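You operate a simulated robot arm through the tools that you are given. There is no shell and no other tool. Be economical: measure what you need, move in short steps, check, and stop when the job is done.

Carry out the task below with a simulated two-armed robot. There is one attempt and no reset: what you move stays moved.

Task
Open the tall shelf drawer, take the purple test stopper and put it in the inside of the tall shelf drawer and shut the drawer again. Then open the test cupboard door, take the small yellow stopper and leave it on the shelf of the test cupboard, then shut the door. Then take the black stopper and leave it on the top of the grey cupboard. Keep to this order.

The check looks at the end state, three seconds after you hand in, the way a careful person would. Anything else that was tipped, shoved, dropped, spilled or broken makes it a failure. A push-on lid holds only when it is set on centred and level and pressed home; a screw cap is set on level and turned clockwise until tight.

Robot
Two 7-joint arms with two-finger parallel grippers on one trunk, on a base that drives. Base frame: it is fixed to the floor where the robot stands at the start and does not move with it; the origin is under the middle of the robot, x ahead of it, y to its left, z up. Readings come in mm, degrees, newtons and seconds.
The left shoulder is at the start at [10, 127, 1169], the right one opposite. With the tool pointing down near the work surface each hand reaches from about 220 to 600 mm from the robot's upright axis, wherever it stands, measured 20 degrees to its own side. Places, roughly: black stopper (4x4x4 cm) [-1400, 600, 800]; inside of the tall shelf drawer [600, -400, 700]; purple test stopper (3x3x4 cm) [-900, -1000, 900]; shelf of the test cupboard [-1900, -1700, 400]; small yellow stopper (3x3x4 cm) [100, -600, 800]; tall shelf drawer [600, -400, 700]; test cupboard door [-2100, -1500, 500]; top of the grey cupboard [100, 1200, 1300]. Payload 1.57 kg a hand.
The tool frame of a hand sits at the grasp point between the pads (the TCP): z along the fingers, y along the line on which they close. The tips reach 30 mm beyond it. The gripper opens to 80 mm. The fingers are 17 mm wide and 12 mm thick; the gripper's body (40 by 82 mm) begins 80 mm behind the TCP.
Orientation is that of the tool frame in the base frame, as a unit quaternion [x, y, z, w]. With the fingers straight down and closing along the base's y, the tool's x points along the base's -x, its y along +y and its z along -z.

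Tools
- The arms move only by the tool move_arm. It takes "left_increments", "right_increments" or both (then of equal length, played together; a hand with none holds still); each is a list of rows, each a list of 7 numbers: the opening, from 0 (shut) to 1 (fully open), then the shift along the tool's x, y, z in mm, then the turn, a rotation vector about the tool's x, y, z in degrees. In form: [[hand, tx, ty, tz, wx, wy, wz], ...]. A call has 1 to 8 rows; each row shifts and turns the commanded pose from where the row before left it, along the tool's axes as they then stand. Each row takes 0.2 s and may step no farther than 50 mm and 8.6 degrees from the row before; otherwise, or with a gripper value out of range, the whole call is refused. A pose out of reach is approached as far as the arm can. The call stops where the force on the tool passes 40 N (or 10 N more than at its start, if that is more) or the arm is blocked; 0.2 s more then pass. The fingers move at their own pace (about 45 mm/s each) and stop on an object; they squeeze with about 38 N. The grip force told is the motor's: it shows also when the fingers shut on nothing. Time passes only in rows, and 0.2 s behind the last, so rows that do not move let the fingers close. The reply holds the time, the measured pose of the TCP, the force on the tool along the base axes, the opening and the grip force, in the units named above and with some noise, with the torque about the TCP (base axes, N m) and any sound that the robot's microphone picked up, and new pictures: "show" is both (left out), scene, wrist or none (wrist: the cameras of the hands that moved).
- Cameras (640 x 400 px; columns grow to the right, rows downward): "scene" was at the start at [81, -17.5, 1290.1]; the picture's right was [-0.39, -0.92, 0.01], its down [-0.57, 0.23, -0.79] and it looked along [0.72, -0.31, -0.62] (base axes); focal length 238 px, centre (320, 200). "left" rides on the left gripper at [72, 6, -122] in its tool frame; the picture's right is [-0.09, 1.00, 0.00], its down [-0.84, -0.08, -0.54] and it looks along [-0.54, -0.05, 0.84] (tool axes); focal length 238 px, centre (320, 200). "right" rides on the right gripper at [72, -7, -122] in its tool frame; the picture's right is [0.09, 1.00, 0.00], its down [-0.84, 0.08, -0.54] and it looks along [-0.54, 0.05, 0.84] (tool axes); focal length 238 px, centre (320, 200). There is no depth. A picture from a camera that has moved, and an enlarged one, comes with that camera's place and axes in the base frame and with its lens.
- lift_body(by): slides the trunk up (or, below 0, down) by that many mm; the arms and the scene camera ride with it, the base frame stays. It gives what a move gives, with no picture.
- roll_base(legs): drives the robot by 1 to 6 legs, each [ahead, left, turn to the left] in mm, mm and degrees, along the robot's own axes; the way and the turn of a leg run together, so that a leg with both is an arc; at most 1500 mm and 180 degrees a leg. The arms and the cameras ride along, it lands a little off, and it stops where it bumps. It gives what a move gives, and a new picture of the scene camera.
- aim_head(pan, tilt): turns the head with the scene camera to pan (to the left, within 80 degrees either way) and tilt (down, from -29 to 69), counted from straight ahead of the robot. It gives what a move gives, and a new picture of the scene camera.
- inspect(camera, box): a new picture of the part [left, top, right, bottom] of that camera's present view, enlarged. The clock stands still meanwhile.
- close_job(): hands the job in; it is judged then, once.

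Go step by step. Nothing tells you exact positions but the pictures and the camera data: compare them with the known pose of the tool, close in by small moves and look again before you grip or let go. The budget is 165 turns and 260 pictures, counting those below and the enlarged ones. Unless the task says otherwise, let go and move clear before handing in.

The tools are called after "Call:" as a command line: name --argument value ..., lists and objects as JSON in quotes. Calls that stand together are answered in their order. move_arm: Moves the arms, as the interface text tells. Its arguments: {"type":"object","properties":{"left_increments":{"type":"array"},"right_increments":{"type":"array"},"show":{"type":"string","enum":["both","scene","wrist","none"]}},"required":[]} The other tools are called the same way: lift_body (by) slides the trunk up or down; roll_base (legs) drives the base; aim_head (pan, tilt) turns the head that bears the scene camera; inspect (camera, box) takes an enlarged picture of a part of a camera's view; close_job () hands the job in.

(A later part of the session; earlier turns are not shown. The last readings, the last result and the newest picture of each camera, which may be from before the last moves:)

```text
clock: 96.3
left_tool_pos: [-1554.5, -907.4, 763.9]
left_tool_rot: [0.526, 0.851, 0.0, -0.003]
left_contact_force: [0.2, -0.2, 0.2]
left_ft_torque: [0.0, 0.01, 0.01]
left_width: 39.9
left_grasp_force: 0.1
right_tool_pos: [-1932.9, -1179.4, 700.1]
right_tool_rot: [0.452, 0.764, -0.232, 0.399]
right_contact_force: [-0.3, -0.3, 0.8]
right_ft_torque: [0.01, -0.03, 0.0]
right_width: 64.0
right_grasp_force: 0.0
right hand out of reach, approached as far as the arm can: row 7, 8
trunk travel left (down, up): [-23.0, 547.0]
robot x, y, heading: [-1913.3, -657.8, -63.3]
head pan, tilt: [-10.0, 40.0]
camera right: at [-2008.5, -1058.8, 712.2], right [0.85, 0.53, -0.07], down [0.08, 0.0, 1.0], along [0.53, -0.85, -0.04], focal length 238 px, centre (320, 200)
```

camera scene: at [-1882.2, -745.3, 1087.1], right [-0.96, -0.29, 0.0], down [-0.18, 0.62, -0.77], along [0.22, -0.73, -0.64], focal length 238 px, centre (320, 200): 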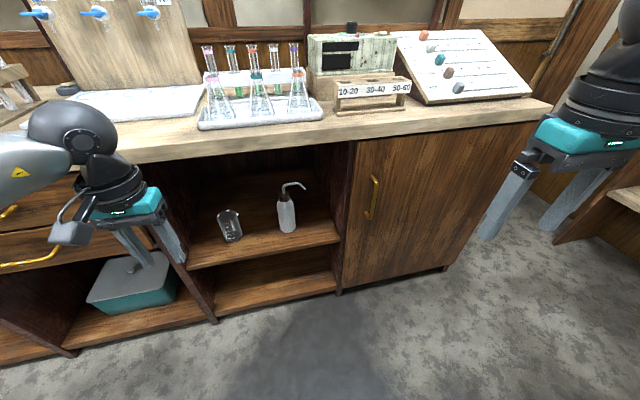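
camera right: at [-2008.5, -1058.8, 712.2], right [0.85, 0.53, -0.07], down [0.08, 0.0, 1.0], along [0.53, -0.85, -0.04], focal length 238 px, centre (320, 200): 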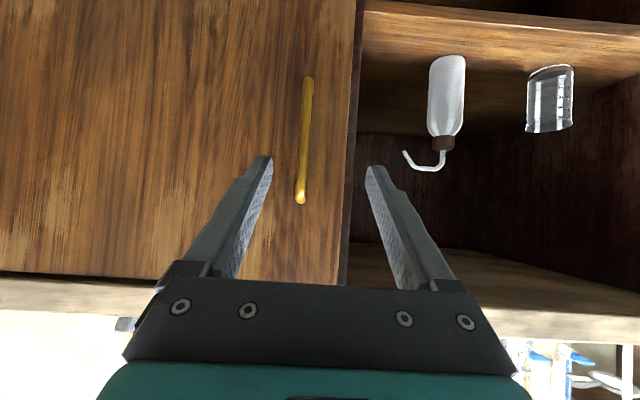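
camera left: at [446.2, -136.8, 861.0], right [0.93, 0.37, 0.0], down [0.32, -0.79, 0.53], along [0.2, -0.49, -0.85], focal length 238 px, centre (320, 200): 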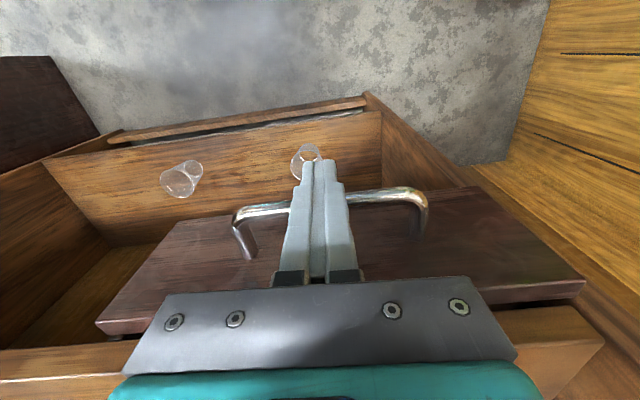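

The hand points forward and down, which is fine for gripping the vertical bar left-right. The bar is at about [-1864, -1341, 620], so I'll move up close to it.

Call:
move_arm --right_increments '[[0.8, -17, -6, 40, 0, 0, 0], [0.8, -17, -6, 40, 0, 0, 0], [0.8, -17, -6, 40, 0, 0, 0]]' --show "both"

```text
clock: 97.1
left_tool_pos: [-1554.9, -906.8, 764.2]
left_tool_rot: [0.526, 0.851, 0.001, -0.003]
left_contact_force: [-0.5, -0.1, -0.3]
left_ft_torque: [0.01, 0.02, -0.02]
left_width: 40.1
left_grasp_force: 0.1
right_tool_pos: [-1885.6, -1298.0, 671.6]
right_tool_rot: [0.451, 0.764, -0.231, 0.399]
right_contact_force: [0.6, 0.1, 0.8]
right_ft_torque: [-0.01, 0.02, -0.03]
right_width: 64.0
right_grasp_force: 0.0
trunk travel left (down, up): [-23.0, 547.0]
robot x, y, heading: [-1912.6, -655.6, -63.2]
head pan, tilt: [-10.0, 40.0]
camera scene: at [-1882.2, -745.3, 1087.1], right [-0.96, -0.29, 0.0], down [-0.18, 0.62, -0.77], along [0.22, -0.73, -0.64], focal length 238 px, centre (320, 200)
camera right: at [-1961.9, -1178.3, 684.0], right [0.85, 0.53, -0.07], down [0.08, 0.0, 1.0], along [0.53, -0.85, -0.04], focal length 238 px, centre (320, 200)
```

scene: 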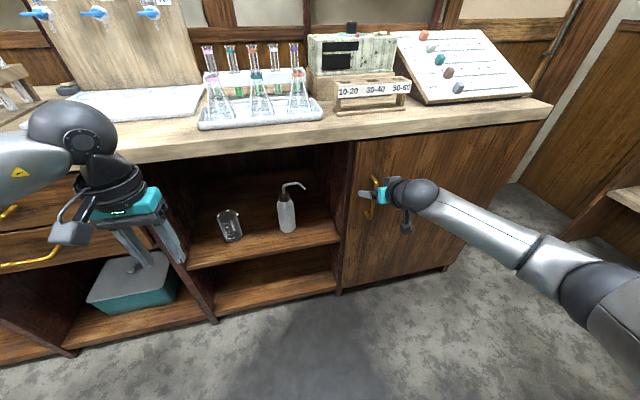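
right: 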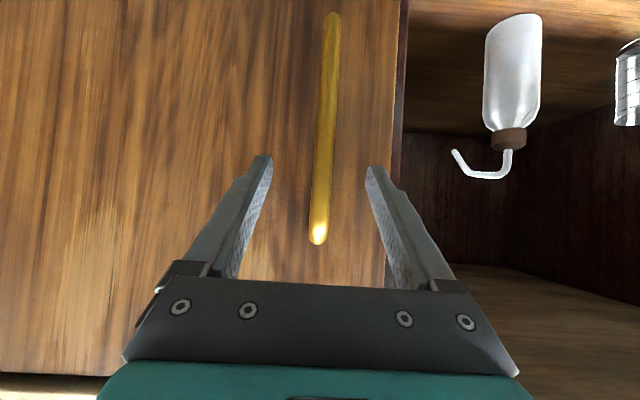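

Call:
move_arm --right_increments '[[0.8, 0, 0, 20, 0, 0, 0], [0.8, 0, 0, 20, 0, 0, 0], [0.8, 0, 0, 13, 0, 0, 0], [0, 0, 0, 0, 0, 0, 0], [0, 0, 0, 0, 0, 0, 0], [0, 0, 0, 0, 0, 0, 0], [0, 0, 0, 0, 0, 0, 0], [0, 0, 0, 0, 0, 0, 0]]' --show "wrist"

```text
clock: 97.5
left_tool_pos: [-1555.5, -906.1, 764.5]
left_tool_rot: [0.525, 0.851, 0.001, -0.004]
left_contact_force: [-0.3, -0.7, -0.8]
left_ft_torque: [0.05, -0.03, 0.02]
left_width: 40.0
left_grasp_force: 0.1
right_tool_pos: [-1881.4, -1306.7, 665.2]
right_tool_rot: [0.45, 0.765, -0.23, 0.399]
right_contact_force: [-5.6, 12.2, 7.0]
right_ft_torque: [0.03, -0.26, 0.52]
right_width: 64.6
right_grasp_force: 0.2
trunk travel left (down, up): [-23.0, 547.0]
robot x, y, heading: [-1918.4, -653.4, -63.6]
head pan, tilt: [-10.0, 40.0]
stopped in row 1 (right hand): the force on the tool passed its limit at 59 N (the readings are from after the stop); the commanded pose is now the measured one
camera right: at [-1957.3, -1186.3, 677.7], right [0.84, 0.53, -0.07], down [0.08, 0.0, 1.0], along [0.53, -0.85, -0.04], focal length 238 px, centre (320, 200)
```

right: 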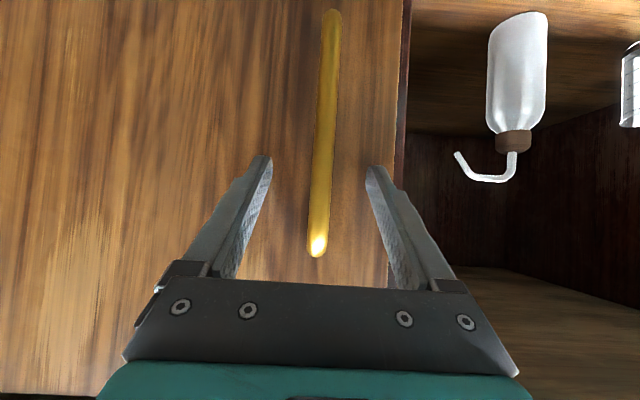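

The fingertips touch the door face, so the bar should be between the pads. I'll back off 4 mm and close.

Call:
move_arm --right_increments '[[0.8, 0, 0, -4, 0, 0, 0], [0, 0, 0, 0, 0, 0, 0], [0, 0, 0, 0, 0, 0, 0], [0, 0, 0, 0, 0, 0, 0], [0, 0, 0, 0, 0, 0, 0], [0, 0, 0, 0, 0, 0, 0], [0, 0, 0, 0, 0, 0, 0]]' --show "wrist"

```text
clock: 99.1
left_tool_pos: [-1554.8, -907.1, 763.0]
left_tool_rot: [0.526, 0.851, 0.001, -0.003]
left_contact_force: [0.2, 0.3, -0.1]
left_ft_torque: [0.01, 0.04, 0.01]
left_width: 40.2
left_grasp_force: 0.0
right_tool_pos: [-1881.4, -1305.5, 667.2]
right_tool_rot: [0.451, 0.765, -0.231, 0.398]
right_contact_force: [0.9, 0.9, -0.9]
right_ft_torque: [-0.16, 0.31, 0.01]
right_width: 11.9
right_grasp_force: 28.8
trunk travel left (down, up): [-23.0, 547.0]
robot x, y, heading: [-1914.8, -651.6, -63.0]
head pan, tilt: [-10.0, 40.0]
camera right: at [-1957.9, -1184.7, 678.5], right [0.84, 0.53, -0.07], down [0.08, 0.0, 1.0], along [0.53, -0.85, -0.04], focal length 238 px, centre (320, 200)
```

right: 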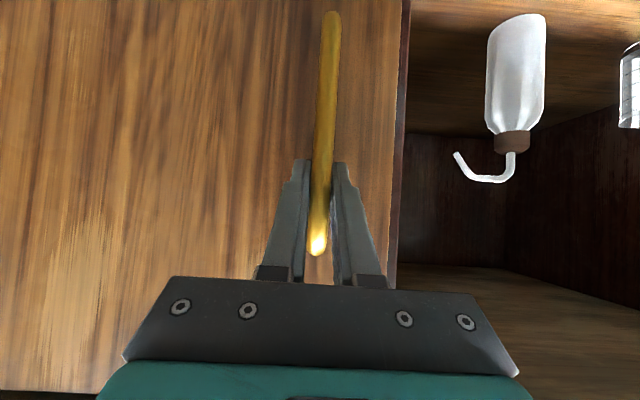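

The bar is gripped. I'll pull the door along its arc, turning the hand with it.

Call:
move_arm --right_increments '[[0, 17.3, 1, -24.6, -3.3, 0, -2.3], [0, 17.3, 1, -24.6, -3.3, 0, -2.3], [0, 17.3, 1, -24.6, -3.3, 0, -2.3], [0, 17.3, 1, -24.6, -3.3, 0, -2.3], [0, 17.3, 1, -24.6, -3.3, 0, -2.3]]' --show "scene"

```text
clock: 100.3
left_tool_pos: [-1556.3, -907.6, 763.4]
left_tool_rot: [0.527, 0.85, 0.002, -0.003]
left_contact_force: [0.0, 0.1, 0.0]
left_ft_torque: [0.02, 0.0, 0.02]
left_width: 40.3
left_grasp_force: 0.2
right_tool_pos: [-1970.7, -1203.0, 667.2]
right_tool_rot: [0.334, 0.825, -0.177, 0.42]
right_contact_force: [-2.5, -3.6, -1.7]
right_ft_torque: [0.8, 0.24, -0.06]
right_width: 12.0
right_grasp_force: 29.1
trunk travel left (down, up): [-23.0, 547.0]
robot x, y, heading: [-1916.4, -654.7, -63.5]
head pan, tilt: [-10.0, 40.0]
stopped in row 5 (right hand): the force on the tool passed its limit at 42 N (the readings are from after the stop); the commanded pose is now the measured one
camera scene: at [-1882.7, -746.3, 1087.0], right [-0.96, -0.29, 0.0], down [-0.18, 0.62, -0.77], along [0.22, -0.73, -0.64], focal length 238 px, centre (320, 200)
```

scene: 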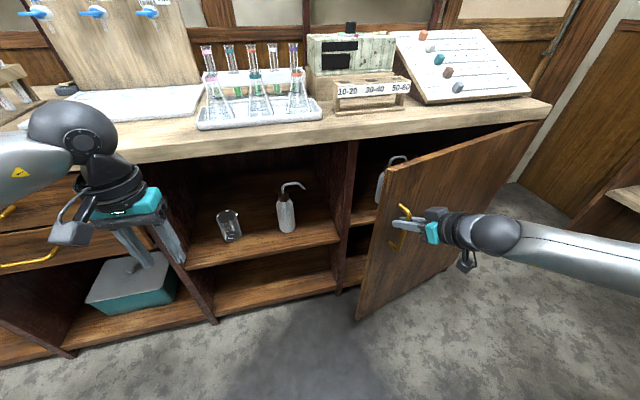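

The door is opening; its true radius is about 280 mm and it is at about 28°. I'll continue with a tighter arc.

Call:
move_arm --right_increments '[[0, 16, -4, -23, -4.9, 0, -3.5], [0, 16, -4, -23, -4.9, 0, -3.5], [0, 16, -4, -23, -4.9, 0, -3.5], [0, 16, -4, -23, -4.9, 0, -3.5], [0, 16, -4, -23, -4.9, 0, -3.5], [0, 16, -4, -23, -4.9, 0, -3.5]]' --show "scene"

```text
clock: 101.3
left_tool_pos: [-1556.0, -908.0, 762.8]
left_tool_rot: [0.525, 0.851, 0.0, -0.003]
left_contact_force: [0.0, 0.0, -0.1]
left_ft_torque: [0.04, -0.03, -0.02]
left_width: 39.9
left_grasp_force: 0.1
right_tool_pos: [-2012.6, -1168.5, 664.9]
right_tool_rot: [0.148, 0.86, -0.093, 0.479]
right_contact_force: [3.4, 3.6, 4.7]
right_ft_torque: [0.22, -1.03, -0.01]
right_width: 12.1
right_grasp_force: 29.9
right hand out of reach, approached as far as the arm can: row 2, 3, 4, 5
trunk travel left (down, up): [-23.0, 547.0]
robot x, y, heading: [-1913.6, -656.5, -63.3]
head pan, tilt: [-10.0, 40.0]
stopped in row 5 (right hand): the force on the tool passed its limit at 49 N (the readings are from after the stop); the commanded pose is now the measured one
camera scene: at [-1882.4, -745.5, 1087.1], right [-0.96, -0.29, 0.0], down [-0.18, 0.62, -0.77], along [0.22, -0.73, -0.64], focal length 238 px, centre (320, 200)
```

scene: 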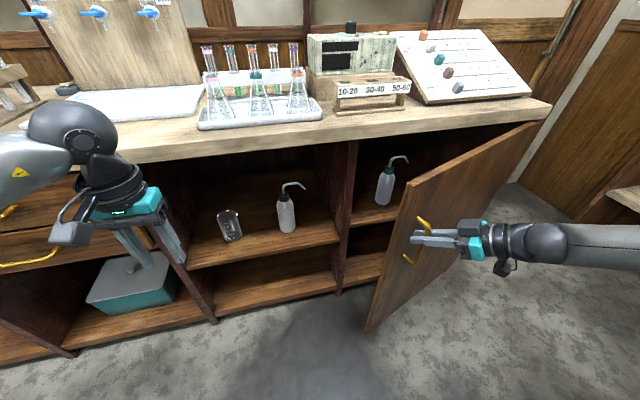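

Call:
move_arm --right_increments '[[0, 16, -3, -23, 0, 0, 0], [0, 16, -3, -23, 0, 0, 0], [0, 16, -4, -23, 0, 0, 0], [0, 16, -5, -23, 0, 0, 0]]' --show "scene"

```text
clock: 101.8
left_tool_pos: [-1554.3, -907.3, 762.7]
left_tool_rot: [0.525, 0.851, 0.001, -0.004]
left_contact_force: [0.6, 0.1, -0.5]
left_ft_torque: [0.03, -0.01, -0.01]
left_width: 40.1
left_grasp_force: 0.0
right_tool_pos: [-2028.3, -1158.7, 662.4]
right_tool_rot: [0.138, 0.854, -0.084, 0.494]
right_contact_force: [3.5, 5.0, 7.0]
right_ft_torque: [0.18, -0.94, -0.04]
right_width: 11.9
right_grasp_force: 28.9
right hand out of reach, approached as far as the arm can: row 1, 2
trunk travel left (down, up): [-23.0, 547.0]
robot x, y, heading: [-1910.2, -654.4, -63.5]
head pan, tilt: [-10.0, 40.0]
stopped in row 2 (right hand): the force on the tool passed its limit at 48 N (the readings are from after the stop); the commanded pose is now the measured one
camera scene: at [-1881.7, -744.8, 1087.0], right [-0.96, -0.29, 0.0], down [-0.18, 0.62, -0.77], along [0.22, -0.73, -0.64], focal length 238 px, centre (320, 200)
```

scene: 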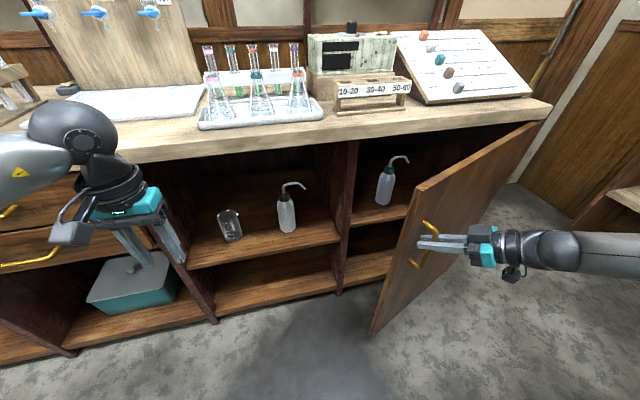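

The arm is at its limit here, so I'll let the base carry the handle further: back and to the right along the arc.

Call:
roll_base --legs '[[-65, -60, 0], [-35, -60, 0]]'

```text
clock: 102.8
left_tool_pos: [-1612.8, -884.4, 762.8]
left_tool_rot: [0.525, 0.851, 0.001, -0.003]
left_contact_force: [0.8, 0.8, -0.4]
left_ft_torque: [0.04, 0.0, 0.02]
left_width: 40.2
left_grasp_force: 0.1
right_tool_pos: [-2081.1, -1128.7, 662.0]
right_tool_rot: [0.129, 0.854, -0.073, 0.498]
right_contact_force: [0.9, 0.8, 3.7]
right_ft_torque: [0.11, 0.45, 0.17]
right_width: 12.0
right_grasp_force: 29.6
trunk travel left (down, up): [-23.0, 547.0]
robot x, y, heading: [-1974.4, -633.4, -63.3]
head pan, tilt: [-10.0, 40.0]
stopped in leg 1: the force on the tool passed its limit at 42 N (the readings are from after the stop); the commanded pose is now the measured one
camera scene: at [-1940.1, -722.3, 1087.0], right [-0.96, -0.29, 0.0], down [-0.18, 0.62, -0.77], along [0.22, -0.73, -0.64], focal length 238 px, centre (320, 200)
```

scene: 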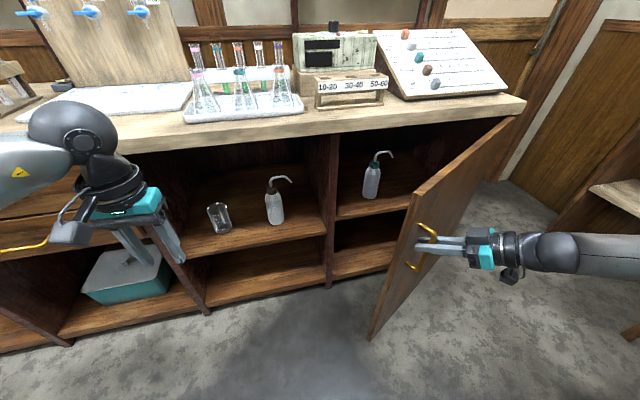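

Call:
roll_base --legs '[[-40, -45, 0]]'

Call:
roll_base --legs '[[-35, -50, 0]]'

```text
clock: 103.8
left_tool_pos: [-1671.1, -866.1, 762.4]
left_tool_rot: [0.524, 0.852, 0.0, -0.004]
left_contact_force: [0.1, -0.1, 0.3]
left_ft_torque: [-0.01, -0.02, -0.02]
left_width: 40.2
left_grasp_force: 0.1
right_tool_pos: [-2136.4, -1105.2, 661.9]
right_tool_rot: [0.125, 0.854, -0.065, 0.501]
right_contact_force: [13.6, 37.3, -4.5]
right_ft_torque: [-0.5, 0.41, -0.04]
right_width: 12.1
right_grasp_force: 29.8
trunk travel left (down, up): [-23.0, 547.0]
robot x, y, heading: [-2030.8, -619.3, -63.5]
head pan, tilt: [-10.0, 40.0]
camera scene: at [-1997.3, -704.5, 1087.2], right [-0.96, -0.29, 0.0], down [-0.19, 0.61, -0.77], along [0.22, -0.74, -0.64], focal length 238 px, centre (320, 200)
```

scene: 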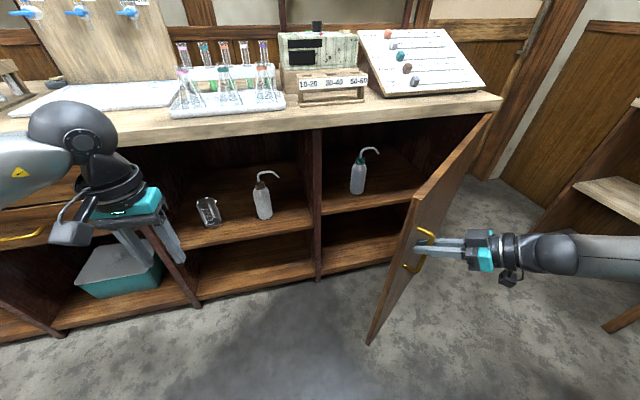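

```text
clock: 104.8
left_tool_pos: [-1729.0, -858.3, 764.7]
left_tool_rot: [0.524, 0.851, 0.0, -0.003]
left_contact_force: [0.4, 0.1, -0.4]
left_ft_torque: [-0.01, 0.02, 0.0]
left_width: 40.4
left_grasp_force: 0.0
right_tool_pos: [-2192.6, -1087.3, 662.2]
right_tool_rot: [0.121, 0.853, -0.056, 0.504]
right_contact_force: [10.0, 41.7, -1.5]
right_ft_torque: [-0.53, 0.27, -0.01]
right_width: 12.4
right_grasp_force: 29.8
trunk travel left (down, up): [-23.0, 547.0]
robot x, y, heading: [-2091.7, -605.2, -63.2]
head pan, tilt: [-10.0, 40.0]
camera scene: at [-2057.5, -694.6, 1087.3], right [-0.96, -0.29, 0.0], down [-0.19, 0.61, -0.77], along [0.22, -0.74, -0.64], focal length 238 px, centre (320, 200)
```

scene: 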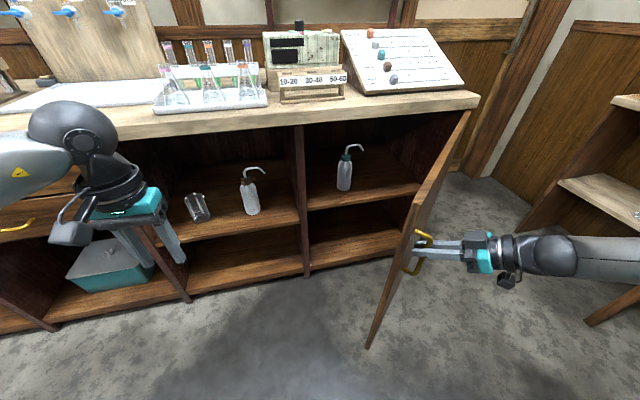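

Call:
roll_base --legs '[[-45, -50, 0]]'

```text
clock: 105.8
left_tool_pos: [-1795.3, -841.5, 763.5]
left_tool_rot: [0.525, 0.851, 0.002, -0.003]
left_contact_force: [-0.2, 0.5, -0.8]
left_ft_torque: [0.0, 0.0, 0.01]
left_width: 39.9
left_grasp_force: 0.0
right_tool_pos: [-2258.7, -1076.1, 662.4]
right_tool_rot: [0.123, 0.853, -0.059, 0.504]
right_contact_force: [-3.5, -22.5, 9.3]
right_ft_torque: [-0.5, 0.63, -0.09]
right_width: 12.3
right_grasp_force: 28.8
trunk travel left (down, up): [-23.0, 547.0]
robot x, y, heading: [-2152.6, -588.9, -63.6]
head pan, tilt: [-10.0, 40.0]
camera scene: at [-2122.9, -680.9, 1087.1], right [-0.96, -0.29, 0.0], down [-0.18, 0.62, -0.77], along [0.22, -0.73, -0.64], focal length 238 px, centre (320, 200)
```

scene: 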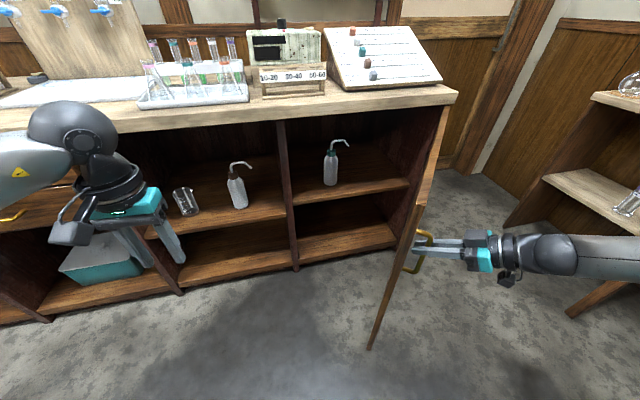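

The door stands open about 75°. I'll release the handle, draw the hand away, and raise the trunk so the arm clears the door.

Call:
move_arm --right_increments '[[0.6, 0, 0, 0, 0, 0, 0], [0.6, 0, 0, 0, 0, 0, 0], [0.6, 0, 0, 0, 0, 0, 0], [0.6, 0, 0, -30, 0, 0, 0], [0.6, 0, 0, -40, 0, 0, 0], [0.6, 0, 0, -40, 0, 0, 0]]' --show "none"

Call:
lift_body --by 220

```text
clock: 107.4
left_tool_pos: [-1795.7, -841.7, 763.3]
left_tool_rot: [0.524, 0.852, 0.002, -0.002]
left_contact_force: [-0.1, 0.1, 0.8]
left_ft_torque: [0.01, -0.02, -0.04]
left_width: 39.9
left_grasp_force: 0.2
right_tool_pos: [-2336.1, -1099.7, 728.0]
right_tool_rot: [0.143, 0.798, -0.137, 0.57]
right_contact_force: [0.2, 0.7, 0.7]
right_ft_torque: [0.0, 0.03, 0.03]
right_width: 48.1
right_grasp_force: 0.0
right hand out of reach, approached as far as the arm can: row 4, 5, 6
trunk travel left (down, up): [-23.0, 547.0]
robot x, y, heading: [-2152.2, -586.6, -63.4]
head pan, tilt: [-10.0, 40.0]
stopped in row 6 (right hand): the arm was blocked; the commanded pose is now the measured one
```

```text
clock: 109.7
left_tool_pos: [-1795.8, -841.5, 983.0]
left_tool_rot: [0.525, 0.851, 0.001, -0.003]
left_contact_force: [-0.2, -0.8, -0.4]
left_ft_torque: [0.02, -0.01, -0.01]
left_width: 40.1
left_grasp_force: 0.1
right_tool_pos: [-2333.8, -1100.6, 947.7]
right_tool_rot: [0.143, 0.797, -0.138, 0.57]
right_contact_force: [0.5, 0.6, 0.5]
right_ft_torque: [-0.02, 0.02, -0.01]
right_width: 47.9
right_grasp_force: 0.2
trunk travel left (down, up): [-243.0, 327.0]
robot x, y, heading: [-2155.8, -589.2, -63.2]
head pan, tilt: [-10.0, 40.0]
```

Call:
aim_head --pan -45 --tilt 40

```text
clock: 110.7
left_tool_pos: [-1795.2, -841.4, 984.0]
left_tool_rot: [0.526, 0.851, 0.001, -0.003]
left_contact_force: [-0.4, -0.1, 0.4]
left_ft_torque: [0.02, 0.0, 0.01]
left_width: 39.9
left_grasp_force: 0.1
right_tool_pos: [-2335.1, -1100.4, 947.4]
right_tool_rot: [0.143, 0.797, -0.138, 0.57]
right_contact_force: [-0.5, -0.1, 0.0]
right_ft_torque: [-0.01, 0.02, 0.02]
right_width: 48.0
right_grasp_force: 0.1
trunk travel left (down, up): [-243.0, 327.0]
robot x, y, heading: [-2151.5, -590.1, -63.2]
head pan, tilt: [-45.0, 40.0]
camera scene: at [-2174.0, -679.3, 1307.1], right [-0.95, 0.31, 0.0], down [0.2, 0.61, -0.77], along [-0.24, -0.73, -0.64], focal length 238 px, centre (320, 200)
```

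scene: 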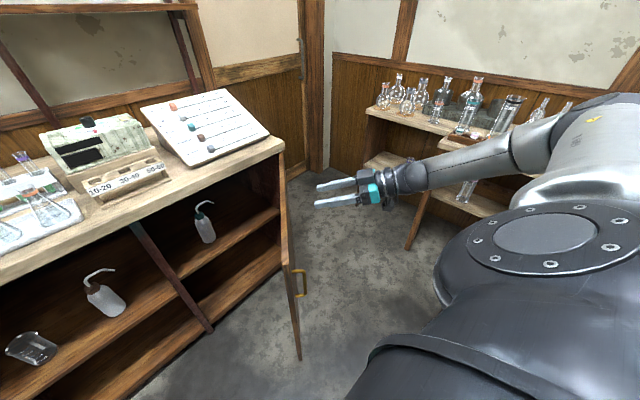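

The arm is clear of the door. I'll slide left back toward the tall shelf to fetch the yellow stopper.

Call:
roll_base --legs '[[0, 1000, 0], [0, 930, 0]]'

Call:
move_arm --right_increments '[[0.6, 0, 0, -10, 6.8, 0.4, 2.2], [0.6, 0, 0, -10, 6.8, 0.4, 2.2], [0.6, 0, 0, -10, 6.8, 0.4, 2.2], [0.6, 0, 0, -10, 6.8, 0.4, 2.2], [0.6, 0, 0, -10, 6.8, 0.4, 2.2], [0.6, 0, 0, -10, 6.8, 0.4, 2.2], [0.6, -20, 0, -20, 0, 8, 0], [0.6, -20, 0, -20, 0, 8, 0]]' --show "none"

Call:
aim_head --pan 0 --tilt 40

```text
clock: 120.4
left_tool_pos: [-69.2, 14.8, 983.5]
left_tool_rot: [0.528, 0.849, 0.0, -0.003]
left_contact_force: [0.6, 0.6, -0.4]
left_ft_torque: [-0.04, 0.0, 0.0]
left_width: 39.8
left_grasp_force: 0.1
right_tool_pos: [-609.6, -241.3, 947.1]
right_tool_rot: [0.146, 0.797, -0.14, 0.57]
right_contact_force: [-0.4, 0.1, 0.3]
right_ft_torque: [-0.02, 0.0, 0.01]
right_width: 48.0
right_grasp_force: 0.1
trunk travel left (down, up): [-243.0, 327.0]
robot x, y, heading: [-428.3, 266.5, -63.5]
head pan, tilt: [-45.0, 40.0]
camera scene: at [-446.7, 178.5, 1307.1], right [-0.95, 0.32, 0.0], down [0.2, 0.61, -0.77], along [-0.24, -0.73, -0.64], focal length 238 px, centre (320, 200)
```

scene: 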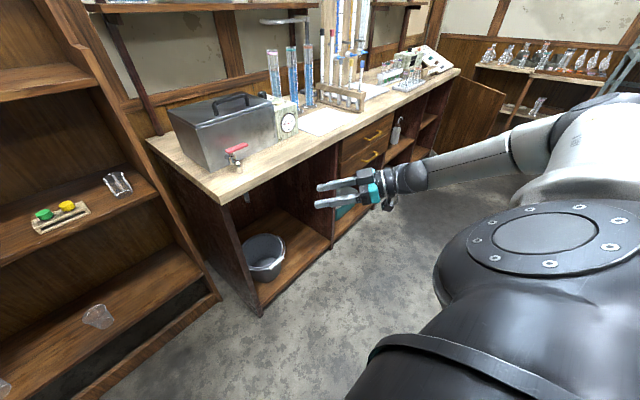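

```text
clock: 122.2
left_tool_pos: [-67.2, 14.3, 983.0]
left_tool_rot: [0.527, 0.85, 0.002, -0.004]
left_contact_force: [0.1, 0.3, -0.9]
left_ft_torque: [0.01, 0.0, -0.04]
left_width: 39.9
left_grasp_force: 0.1
right_tool_pos: [-661.8, -186.2, 1020.3]
right_tool_rot: [0.47, 0.749, -0.276, 0.377]
right_contact_force: [0.2, -0.1, 0.1]
right_ft_torque: [0.02, -0.01, -0.03]
right_width: 48.3
right_grasp_force: 0.0
right hand out of reach, approached as far as the arm can: row 4
trunk travel left (down, up): [-243.0, 327.0]
robot x, y, heading: [-424.0, 267.3, -63.6]
head pan, tilt: [-45.0, 40.0]
```

```text
clock: 123.3
left_tool_pos: [-69.1, 14.6, 982.6]
left_tool_rot: [0.527, 0.85, 0.001, -0.003]
left_contact_force: [-0.4, 0.7, -0.4]
left_ft_torque: [0.0, 0.01, -0.01]
left_width: 40.0
left_grasp_force: 0.0
right_tool_pos: [-662.1, -186.6, 1020.0]
right_tool_rot: [0.469, 0.749, -0.277, 0.379]
right_contact_force: [-0.3, 0.2, 0.0]
right_ft_torque: [-0.02, -0.01, -0.03]
right_width: 48.1
right_grasp_force: 0.1
trunk travel left (down, up): [-243.0, 327.0]
robot x, y, heading: [-432.2, 266.6, -63.5]
head pan, tilt: [0.0, 40.0]
camera scene: at [-382.1, 182.7, 1307.1], right [-0.9, -0.44, 0.0], down [-0.29, 0.58, -0.77], along [0.34, -0.69, -0.64], focal length 238 px, centre (320, 200)
```

scene: 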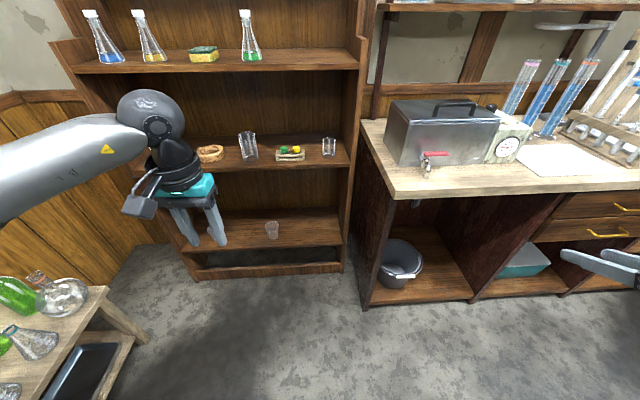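

The yellow stopper triangulates to about [100, -572, 836]. I'll tuck the right hand back, roll nearer, and pitch the left hand forward.

Call:
move_arm --right_increments '[[0.6, 0, 0, -40, 0, 0, 0], [0.6, 0, 0, -40, 0, 0, 0], [0.6, 0, 0, 0, 0, 0, 0], [0.6, 0, 0, 0, 0, 0, 0], [0.6, 0, 0, 0, 0, 0, 0], [0.6, 0, 0, 0, 0, 0, 0]]' --left_increments '[[0.8, 0, 0, 0, 0, -8, 0], [0.8, 0, 0, 0, 0, -8, 0], [0.8, 0, 0, 0, 0, -8, 0], [0.8, 0, 0, 0, 0, -8, 0], [0.8, 0, 0, 0, 0, -8, 0], [0.8, 0, 0, 0, 0, -8, 0]]' --show "none"

Call:
roll_base --legs '[[270, 0, 0]]'

```text
clock: 124.7
left_tool_pos: [-65.1, 9.6, 980.8]
left_tool_rot: [0.482, 0.777, -0.214, 0.343]
left_contact_force: [0.1, 0.0, 0.4]
left_ft_torque: [-0.01, -0.02, -0.05]
left_width: 63.9
left_grasp_force: 0.0
left hand out of reach, approached as far as the arm can: row 6
right_tool_pos: [-694.5, -131.0, 1065.2]
right_tool_rot: [0.469, 0.748, -0.277, 0.379]
right_contact_force: [0.1, 0.3, 0.8]
right_ft_torque: [0.0, -0.03, -0.01]
right_width: 47.8
right_grasp_force: 0.0
right hand out of reach, approached as far as the arm can: row 2
trunk travel left (down, up): [-243.0, 327.0]
robot x, y, heading: [-426.6, 269.3, -63.5]
head pan, tilt: [0.0, 40.0]
```

```text
clock: 126.6
left_tool_pos: [54.8, -234.7, 981.7]
left_tool_rot: [0.483, 0.777, -0.213, 0.342]
left_contact_force: [-0.7, 0.2, 0.1]
left_ft_torque: [0.01, 0.0, 0.0]
left_width: 64.1
left_grasp_force: 0.1
right_tool_pos: [-575.3, -374.5, 1065.0]
right_tool_rot: [0.469, 0.748, -0.276, 0.379]
right_contact_force: [-0.9, 0.1, 0.2]
right_ft_torque: [0.03, -0.02, 0.01]
right_width: 47.8
right_grasp_force: 0.1
trunk travel left (down, up): [-243.0, 327.0]
robot x, y, heading: [-305.4, 26.6, -63.7]
head pan, tilt: [0.0, 40.0]
camera scene: at [-261.5, -61.0, 1307.0], right [-0.9, -0.44, 0.0], down [-0.28, 0.58, -0.77], along [0.34, -0.69, -0.64], focal length 238 px, centre (320, 200)
```

scene: 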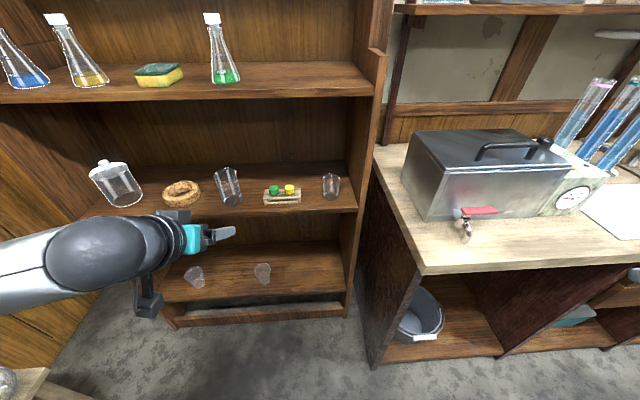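

Call:
lift_body --by -90

Call:
move_arm --left_increments '[[0.8, -20, -27, 20, 0, 0, 0], [0.8, -20, -27, 20, 0, 0, 0], [0.8, -20, -27, 20, 0, 0, 0], [0.8, -20, -27, 20, 0, 0, 0]]' --show "both"

```text
clock: 127.9
left_tool_pos: [53.7, -235.8, 891.6]
left_tool_rot: [0.483, 0.777, -0.213, 0.343]
left_contact_force: [0.2, -0.3, -0.3]
left_ft_torque: [0.03, 0.06, 0.0]
left_width: 64.1
left_grasp_force: 0.1
right_tool_pos: [-576.0, -374.1, 975.8]
right_tool_rot: [0.469, 0.749, -0.276, 0.379]
right_contact_force: [-0.2, 0.9, 0.6]
right_ft_torque: [-0.01, -0.01, -0.01]
right_width: 47.9
right_grasp_force: 0.0
trunk travel left (down, up): [-153.0, 417.0]
robot x, y, heading: [-305.5, 21.8, -63.7]
head pan, tilt: [0.0, 40.0]
```

```text
clock: 128.9
left_tool_pos: [7.5, -384.8, 895.5]
left_tool_rot: [0.483, 0.778, -0.212, 0.342]
left_contact_force: [-0.1, -0.1, 0.4]
left_ft_torque: [0.0, 0.02, -0.02]
left_width: 63.9
left_grasp_force: 0.1
right_tool_pos: [-575.3, -374.1, 975.7]
right_tool_rot: [0.469, 0.748, -0.277, 0.379]
right_contact_force: [-0.4, -0.5, 0.0]
right_ft_torque: [0.03, 0.0, -0.02]
right_width: 48.0
right_grasp_force: 0.1
trunk travel left (down, up): [-153.0, 417.0]
robot x, y, heading: [-304.7, 23.0, -63.3]
head pan, tilt: [0.0, 40.0]
camera scene: at [-262.0, -60.7, 1217.1], right [-0.9, -0.44, 0.0], down [-0.28, 0.58, -0.77], along [0.34, -0.69, -0.64], focal length 238 px, centre (320, 200)
camera left: at [-48.5, -256.5, 926.1], right [0.92, 0.39, 0.07], down [0.0, -0.18, 0.98], along [0.39, -0.9, -0.17], focal length 238 px, centre (320, 200)
```

scene: 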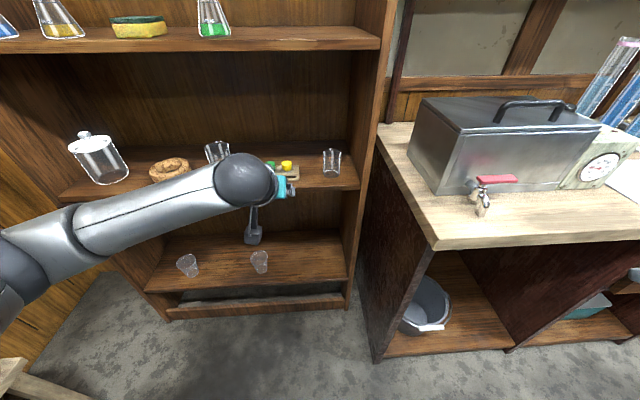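
left: 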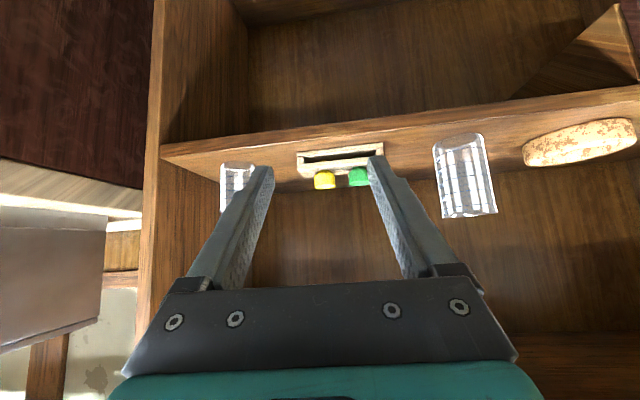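

Yellow and green sit side by side about 53 mm apart, so I'll open only about 42 mm and approach with care. First to a point 80 mm short.

Call:
move_arm --left_increments '[[0.53, -33, 0, 31.6, 0, 0, 0], [0.53, -33, 0, 31.6, 0, 0, 0], [0.53, -32, 0, 31.6, 0, 0, 0], [0.53, 0, 0, 0, 0, 0, 0]]' --show "wrist"

```text
clock: 129.9
left_tool_pos: [66.8, -505.0, 904.8]
left_tool_rot: [0.484, 0.776, -0.214, 0.342]
left_contact_force: [0.6, -0.4, -0.8]
left_ft_torque: [0.0, -0.02, -0.02]
left_width: 42.6
left_grasp_force: 0.0
right_tool_pos: [-574.8, -374.2, 975.0]
right_tool_rot: [0.469, 0.748, -0.276, 0.379]
right_contact_force: [0.6, -0.5, -0.4]
right_ft_torque: [0.01, 0.0, 0.04]
right_width: 48.3
right_grasp_force: 0.1
trunk travel left (down, up): [-153.0, 417.0]
robot x, y, heading: [-305.6, 24.6, -63.7]
head pan, tilt: [0.0, 40.0]
camera left: at [12.1, -377.9, 934.9], right [0.92, 0.38, 0.07], down [0.0, -0.18, 0.98], along [0.39, -0.91, -0.17], focal length 238 px, centre (320, 200)
```

left: 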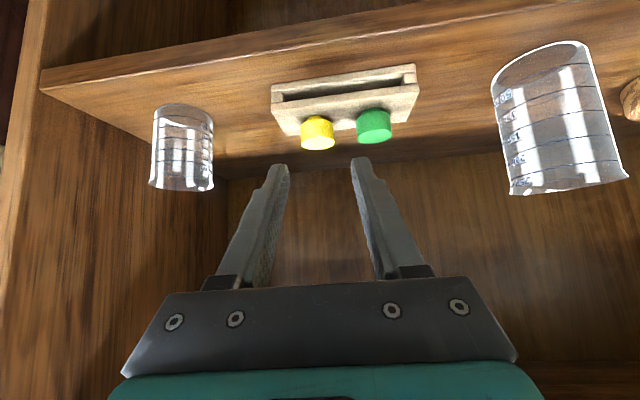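

Call:
move_arm --left_increments '[[0.53, 2, -3, 25, 0, 0, 0], [0.53, 1, 0, 25, 0, 0, 0]]' --show "wrist"

```text
clock: 130.5
left_tool_pos: [79.2, -538.2, 867.8]
left_tool_rot: [0.483, 0.777, -0.213, 0.342]
left_contact_force: [0.5, -0.2, 0.2]
left_ft_torque: [0.01, 0.01, -0.04]
left_width: 42.4
left_grasp_force: 0.1
right_tool_pos: [-574.9, -374.6, 975.7]
right_tool_rot: [0.469, 0.748, -0.276, 0.379]
right_contact_force: [-0.6, 0.0, 0.4]
right_ft_torque: [0.04, -0.04, 0.0]
right_width: 48.1
right_grasp_force: 0.1
trunk travel left (down, up): [-153.0, 417.0]
robot x, y, heading: [-304.9, 27.4, -63.7]
head pan, tilt: [0.0, 40.0]
camera left: at [24.0, -411.0, 898.2], right [0.92, 0.38, 0.07], down [0.0, -0.18, 0.98], along [0.39, -0.91, -0.17], focal length 238 px, centre (320, 200)
```

left: 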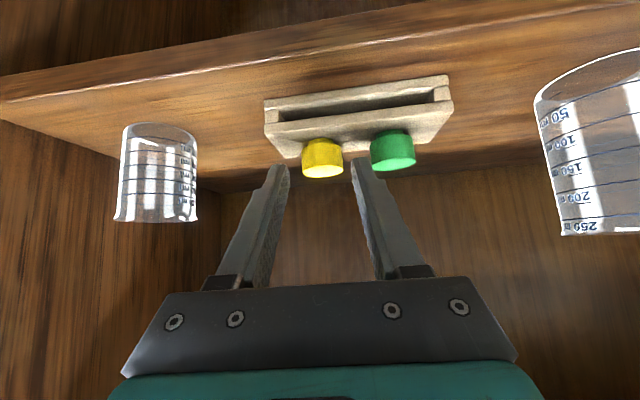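

Call:
move_arm --left_increments '[[0.485, 0, -1, 0, 0, 0, 0], [0.485, 1, 0, 7, 0, 0, 0], [0.485, 1, 0, 7, 0, 0, 0], [0.485, 1, 0, 7, 0, 0, 0]]' --show "wrist"

```text
clock: 131.5
left_tool_pos: [85.4, -551.6, 853.5]
left_tool_rot: [0.482, 0.777, -0.213, 0.343]
left_contact_force: [0.3, 0.3, 1.1]
left_ft_torque: [0.01, -0.01, 0.0]
left_width: 38.6
left_grasp_force: 0.0
right_tool_pos: [-575.6, -373.7, 976.2]
right_tool_rot: [0.469, 0.749, -0.276, 0.379]
right_contact_force: [-0.2, -0.4, 0.4]
right_ft_torque: [-0.01, -0.04, 0.01]
right_width: 48.1
right_grasp_force: 0.0
trunk travel left (down, up): [-153.0, 417.0]
robot x, y, heading: [-311.2, 23.9, -63.9]
head pan, tilt: [0.0, 40.0]
camera left: at [29.8, -423.6, 882.7], right [0.92, 0.38, 0.07], down [0.0, -0.18, 0.98], along [0.39, -0.91, -0.17], focal length 238 px, centre (320, 200)
```

left: 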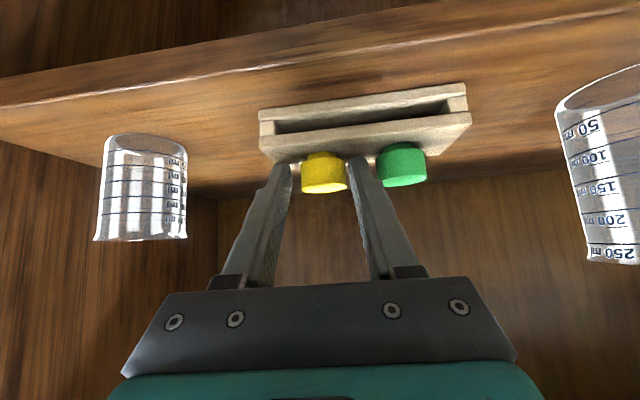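

The fingers straddle only the yellow stopper. I'll go a touch further and close.

Call:
move_arm --left_increments '[[0.485, -2, 0, 5, 0, 0, 0], [0.3, 0, 0, 0, 0, 0, 0], [0, 0, 0, 0, 0, 0, 0], [0, 0, 0, 0, 0, 0, 0], [0, 0, 0, 0, 0, 0, 0], [0, 0, 0, 0, 0, 0, 0]]' --show "wrist"

```text
clock: 132.9
left_tool_pos: [89.0, -554.0, 851.3]
left_tool_rot: [0.482, 0.778, -0.213, 0.343]
left_contact_force: [5.3, 1.4, 8.6]
left_ft_torque: [0.02, -0.29, 0.11]
left_width: 27.1
left_grasp_force: 38.3
right_tool_pos: [-574.7, -373.7, 976.5]
right_tool_rot: [0.469, 0.749, -0.277, 0.378]
right_contact_force: [0.4, 0.1, 0.8]
right_ft_torque: [-0.01, -0.03, -0.01]
right_width: 48.0
right_grasp_force: 0.0
trunk travel left (down, up): [-153.0, 417.0]
robot x, y, heading: [-307.6, 25.7, -63.6]
head pan, tilt: [0.0, 40.0]
camera left: at [33.3, -427.2, 881.9], right [0.92, 0.39, 0.07], down [0.0, -0.18, 0.98], along [0.39, -0.9, -0.17], focal length 238 px, centre (320, 200)
```

left: 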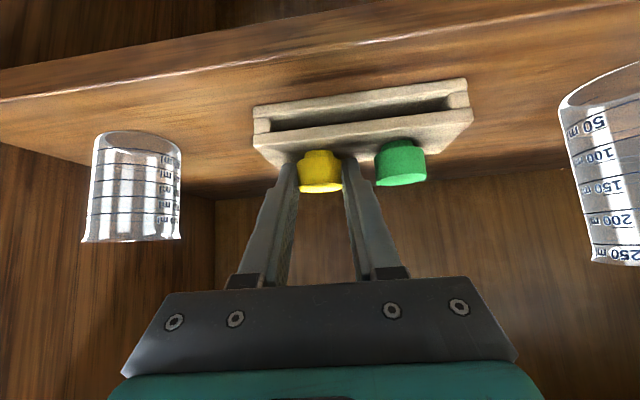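

Gripped. I'll lift straight up, checking that it comes out of the tray cleanly.

Call:
move_arm --left_increments '[[0, -9, 0, -8, 0, 0, 0], [0, -9, 0, -8, 0, 0, 0], [0, -11, 0, -10, 0, 0, 0], [0, -11, 0, -10, 0, 0, 0]]' --show "both"

```text
clock: 133.9
left_tool_pos: [87.3, -555.0, 904.5]
left_tool_rot: [0.483, 0.777, -0.214, 0.343]
left_contact_force: [0.1, 1.2, -0.1]
left_ft_torque: [-0.02, -0.02, -0.03]
left_width: 26.7
left_grasp_force: 37.7
right_tool_pos: [-575.2, -372.9, 976.4]
right_tool_rot: [0.469, 0.748, -0.277, 0.378]
right_contact_force: [-0.2, 0.2, 0.2]
right_ft_torque: [-0.03, -0.04, 0.01]
right_width: 48.1
right_grasp_force: 0.1
trunk travel left (down, up): [-153.0, 417.0]
robot x, y, heading: [-305.5, 24.2, -63.8]
head pan, tilt: [0.0, 40.0]
camera scene: at [-261.8, -60.4, 1217.1], right [-0.9, -0.44, 0.0], down [-0.28, 0.58, -0.77], along [0.34, -0.69, -0.64], focal length 238 px, centre (320, 200)
camera left: at [32.3, -427.6, 935.2], right [0.92, 0.38, 0.07], down [0.0, -0.18, 0.98], along [0.39, -0.91, -0.17], focal length 238 px, centre (320, 200)
```

scene: 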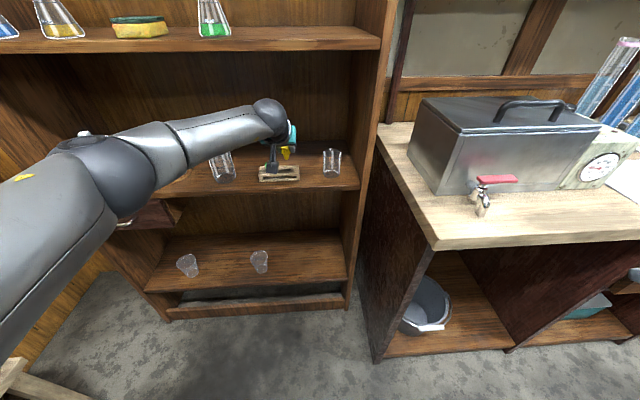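
left: 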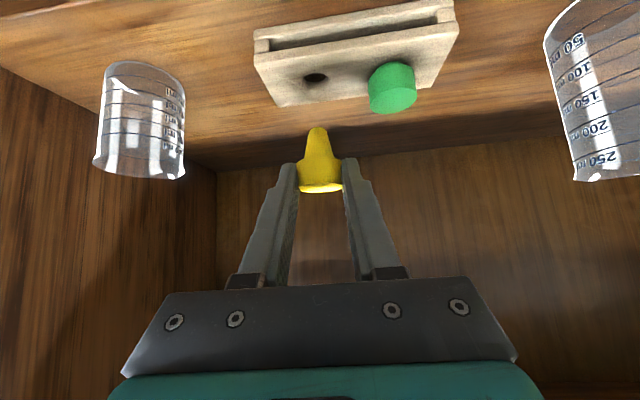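

The yellow stopper is out cleanly. I'll withdraw from the shelf level, and check the drawer front.

Call:
move_arm --left_increments '[[0, 33, 0, -36, 0, 0, 0], [0, 33, 0, -36, 0, 0, 0], [0, 33, 0, -36, 0, 0, 0], [0, 33, 0, -36, 0, 0, 0], [0, 33, 0, -36, 0, 0, 0]]' --show "none"

Call:
aim_head --pan 25 --tilt 40

Call:
inspect --camera "left" --box '[0, 0, 640, 400]'

```text
clock: 135.1
left_tool_pos: [-20.7, -336.4, 904.5]
left_tool_rot: [0.482, 0.777, -0.214, 0.343]
left_contact_force: [0.4, -0.5, 0.5]
left_ft_torque: [-0.04, 0.01, -0.02]
left_width: 26.7
left_grasp_force: 37.2
right_tool_pos: [-575.6, -374.1, 975.6]
right_tool_rot: [0.469, 0.748, -0.277, 0.379]
right_contact_force: [0.7, 0.0, 0.1]
right_ft_torque: [0.0, -0.01, -0.01]
right_width: 47.9
right_grasp_force: 0.1
trunk travel left (down, up): [-153.0, 417.0]
robot x, y, heading: [-302.2, 22.4, -63.6]
head pan, tilt: [0.0, 40.0]
```

```text
clock: 135.9
left_tool_pos: [-20.7, -336.2, 904.4]
left_tool_rot: [0.483, 0.777, -0.213, 0.343]
left_contact_force: [-0.1, -0.8, -0.6]
left_ft_torque: [-0.03, 0.02, 0.01]
left_width: 26.5
left_grasp_force: 37.0
right_tool_pos: [-575.4, -373.7, 976.0]
right_tool_rot: [0.469, 0.748, -0.277, 0.379]
right_contact_force: [-0.4, 0.8, -0.2]
right_ft_torque: [-0.01, 0.02, 0.03]
right_width: 48.2
right_grasp_force: 0.0
trunk travel left (down, up): [-153.0, 417.0]
robot x, y, heading: [-312.4, 28.2, -63.6]
head pan, tilt: [25.0, 40.0]
camera scene: at [-233.1, -37.4, 1217.1], right [-0.63, -0.78, 0.0], down [-0.5, 0.4, -0.77], along [0.6, -0.48, -0.64], focal length 238 px, centre (320, 200)
```

scene: 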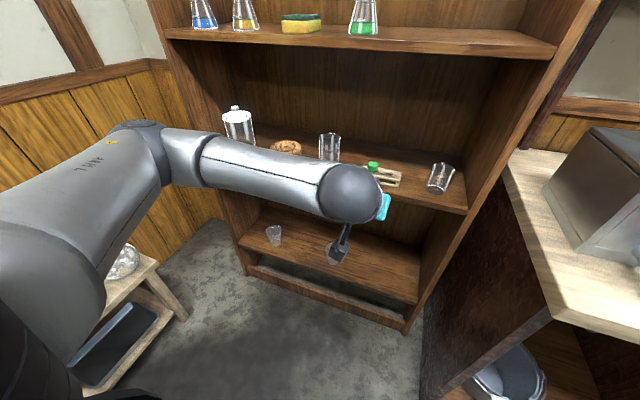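

```text
1.00 times, centred on (320, 200) of left (not enlarged: the box is as wide or as high as the picture)
camera zoom: at [-76.1, -209.7, 934.4], right [0.92, 0.39, 0.07], down [0.0, -0.18, 0.98], along [0.39, -0.91, -0.17], focal length 238 px, centre (320, 200)
```

zoom: 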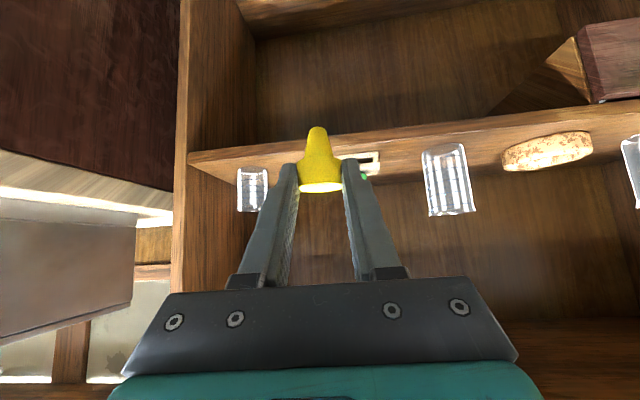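

The yellow stopper is held firmly and the drawer front is as at the start. I'll back off, raise the right hand out of the way, and slide right toward the cupboard.

Call:
roll_base --legs '[[-200, 0, 0], [0, -1000, 0], [0, -780, 0]]'

Call:
move_arm --right_increments '[[0.6, -33, -2, -22, 0, 0, 0], [0.6, -33, -2, -22, 0, 0, 0], [0.6, -33, -2, -22, 0, 0, 0], [0.6, -33, -2, -22, 0, 0, 0], [0.6, -33, -2, -22, 0, 0, 0]]' --show "none"

```text
clock: 146.2
left_tool_pos: [-1723.3, -941.5, 904.7]
left_tool_rot: [0.49, 0.773, -0.217, 0.341]
left_contact_force: [-0.3, -0.2, 0.7]
left_ft_torque: [-0.01, 0.0, 0.0]
left_width: 27.4
left_grasp_force: 38.2
right_tool_pos: [-2277.3, -968.8, 976.1]
right_tool_rot: [0.475, 0.745, -0.279, 0.377]
right_contact_force: [0.8, 0.0, 0.3]
right_ft_torque: [-0.02, -0.02, -0.03]
right_width: 48.0
right_grasp_force: 0.2
trunk travel left (down, up): [-153.0, 417.0]
robot x, y, heading: [-2002.8, -576.4, -64.6]
head pan, tilt: [25.0, 40.0]
camera scene: at [-1930.0, -638.9, 1217.1], right [-0.64, -0.77, 0.0], down [-0.49, 0.41, -0.77], along [0.59, -0.49, -0.64], focal length 238 px, centre (320, 200)
```

scene: 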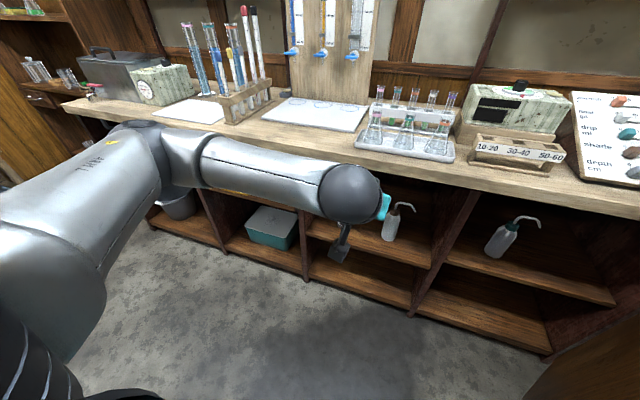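

```text
clock: 147.4
left_tool_pos: [-1723.0, -942.7, 903.1]
left_tool_rot: [0.49, 0.773, -0.216, 0.341]
left_contact_force: [0.8, -0.6, -0.5]
left_ft_torque: [0.01, 0.02, 0.01]
left_width: 27.5
left_grasp_force: 37.8
right_tool_pos: [-2265.6, -981.1, 1174.0]
right_tool_rot: [0.475, 0.745, -0.278, 0.376]
right_contact_force: [-0.6, 0.6, -0.5]
right_ft_torque: [0.01, -0.03, 0.04]
right_width: 47.9
right_grasp_force: 0.0
right hand out of reach, approached as far as the arm can: row 1
trunk travel left (down, up): [-153.0, 417.0]
robot x, y, heading: [-2003.5, -575.9, -64.7]
head pan, tilt: [25.0, 40.0]
```

Call:
roll_base --legs '[[0, 0, -38]]'

Call:
aim_head --pan 5 --tilt 45

```text
clock: 149.5
left_tool_pos: [-2006.3, -1035.7, 905.1]
left_tool_rot: [0.714, 0.572, -0.315, 0.251]
left_contact_force: [-0.5, -0.8, 0.2]
left_ft_torque: [-0.01, -0.02, -0.01]
left_width: 27.5
left_grasp_force: 37.7
right_tool_pos: [-2459.8, -736.6, 1173.3]
right_tool_rot: [0.691, 0.55, -0.387, 0.265]
right_contact_force: [-0.3, -0.1, 0.0]
right_ft_torque: [0.03, 0.0, -0.04]
right_width: 48.1
right_grasp_force: 0.1
trunk travel left (down, up): [-153.0, 417.0]
robot x, y, heading: [-2004.3, -576.4, -102.2]
head pan, tilt: [25.0, 40.0]
camera scene: at [-1983.3, -668.2, 1217.1], right [-0.98, -0.22, 0.0], down [-0.14, 0.63, -0.77], along [0.17, -0.75, -0.64], focal length 238 px, centre (320, 200)
```

scene: 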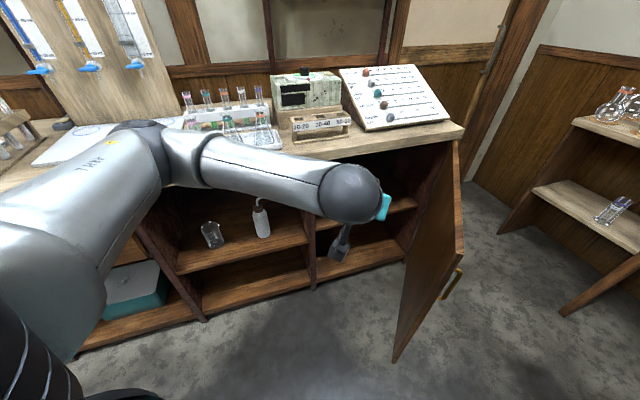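

```text
clock: 150.4
left_tool_pos: [-2006.2, -1036.9, 904.5]
left_tool_rot: [0.714, 0.573, -0.315, 0.252]
left_contact_force: [-0.6, -0.8, -0.4]
left_ft_torque: [0.01, 0.0, -0.02]
left_width: 27.8
left_grasp_force: 38.1
right_tool_pos: [-2459.8, -736.6, 1173.5]
right_tool_rot: [0.691, 0.551, -0.385, 0.265]
right_contact_force: [-0.3, 0.2, -0.1]
right_ft_torque: [0.01, 0.02, 0.02]
right_width: 47.8
right_grasp_force: 0.1
trunk travel left (down, up): [-153.0, 417.0]
robot x, y, heading: [-2002.5, -574.9, -102.5]
head pan, tilt: [5.0, 45.0]
camera scene: at [-2012.3, -665.9, 1209.8], right [-0.99, 0.13, 0.0], down [0.09, 0.7, -0.71], along [-0.09, -0.7, -0.71], focal length 238 px, centre (320, 200)
```

scene: 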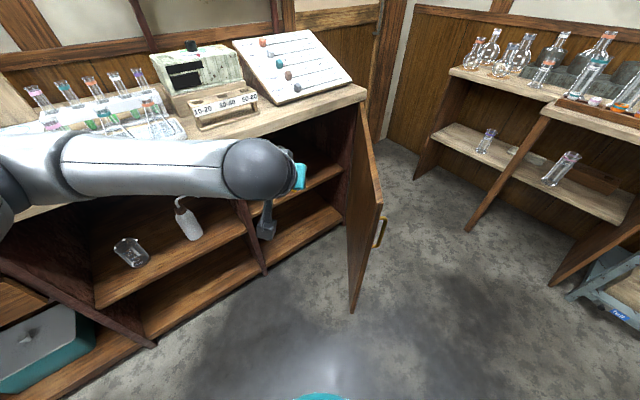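

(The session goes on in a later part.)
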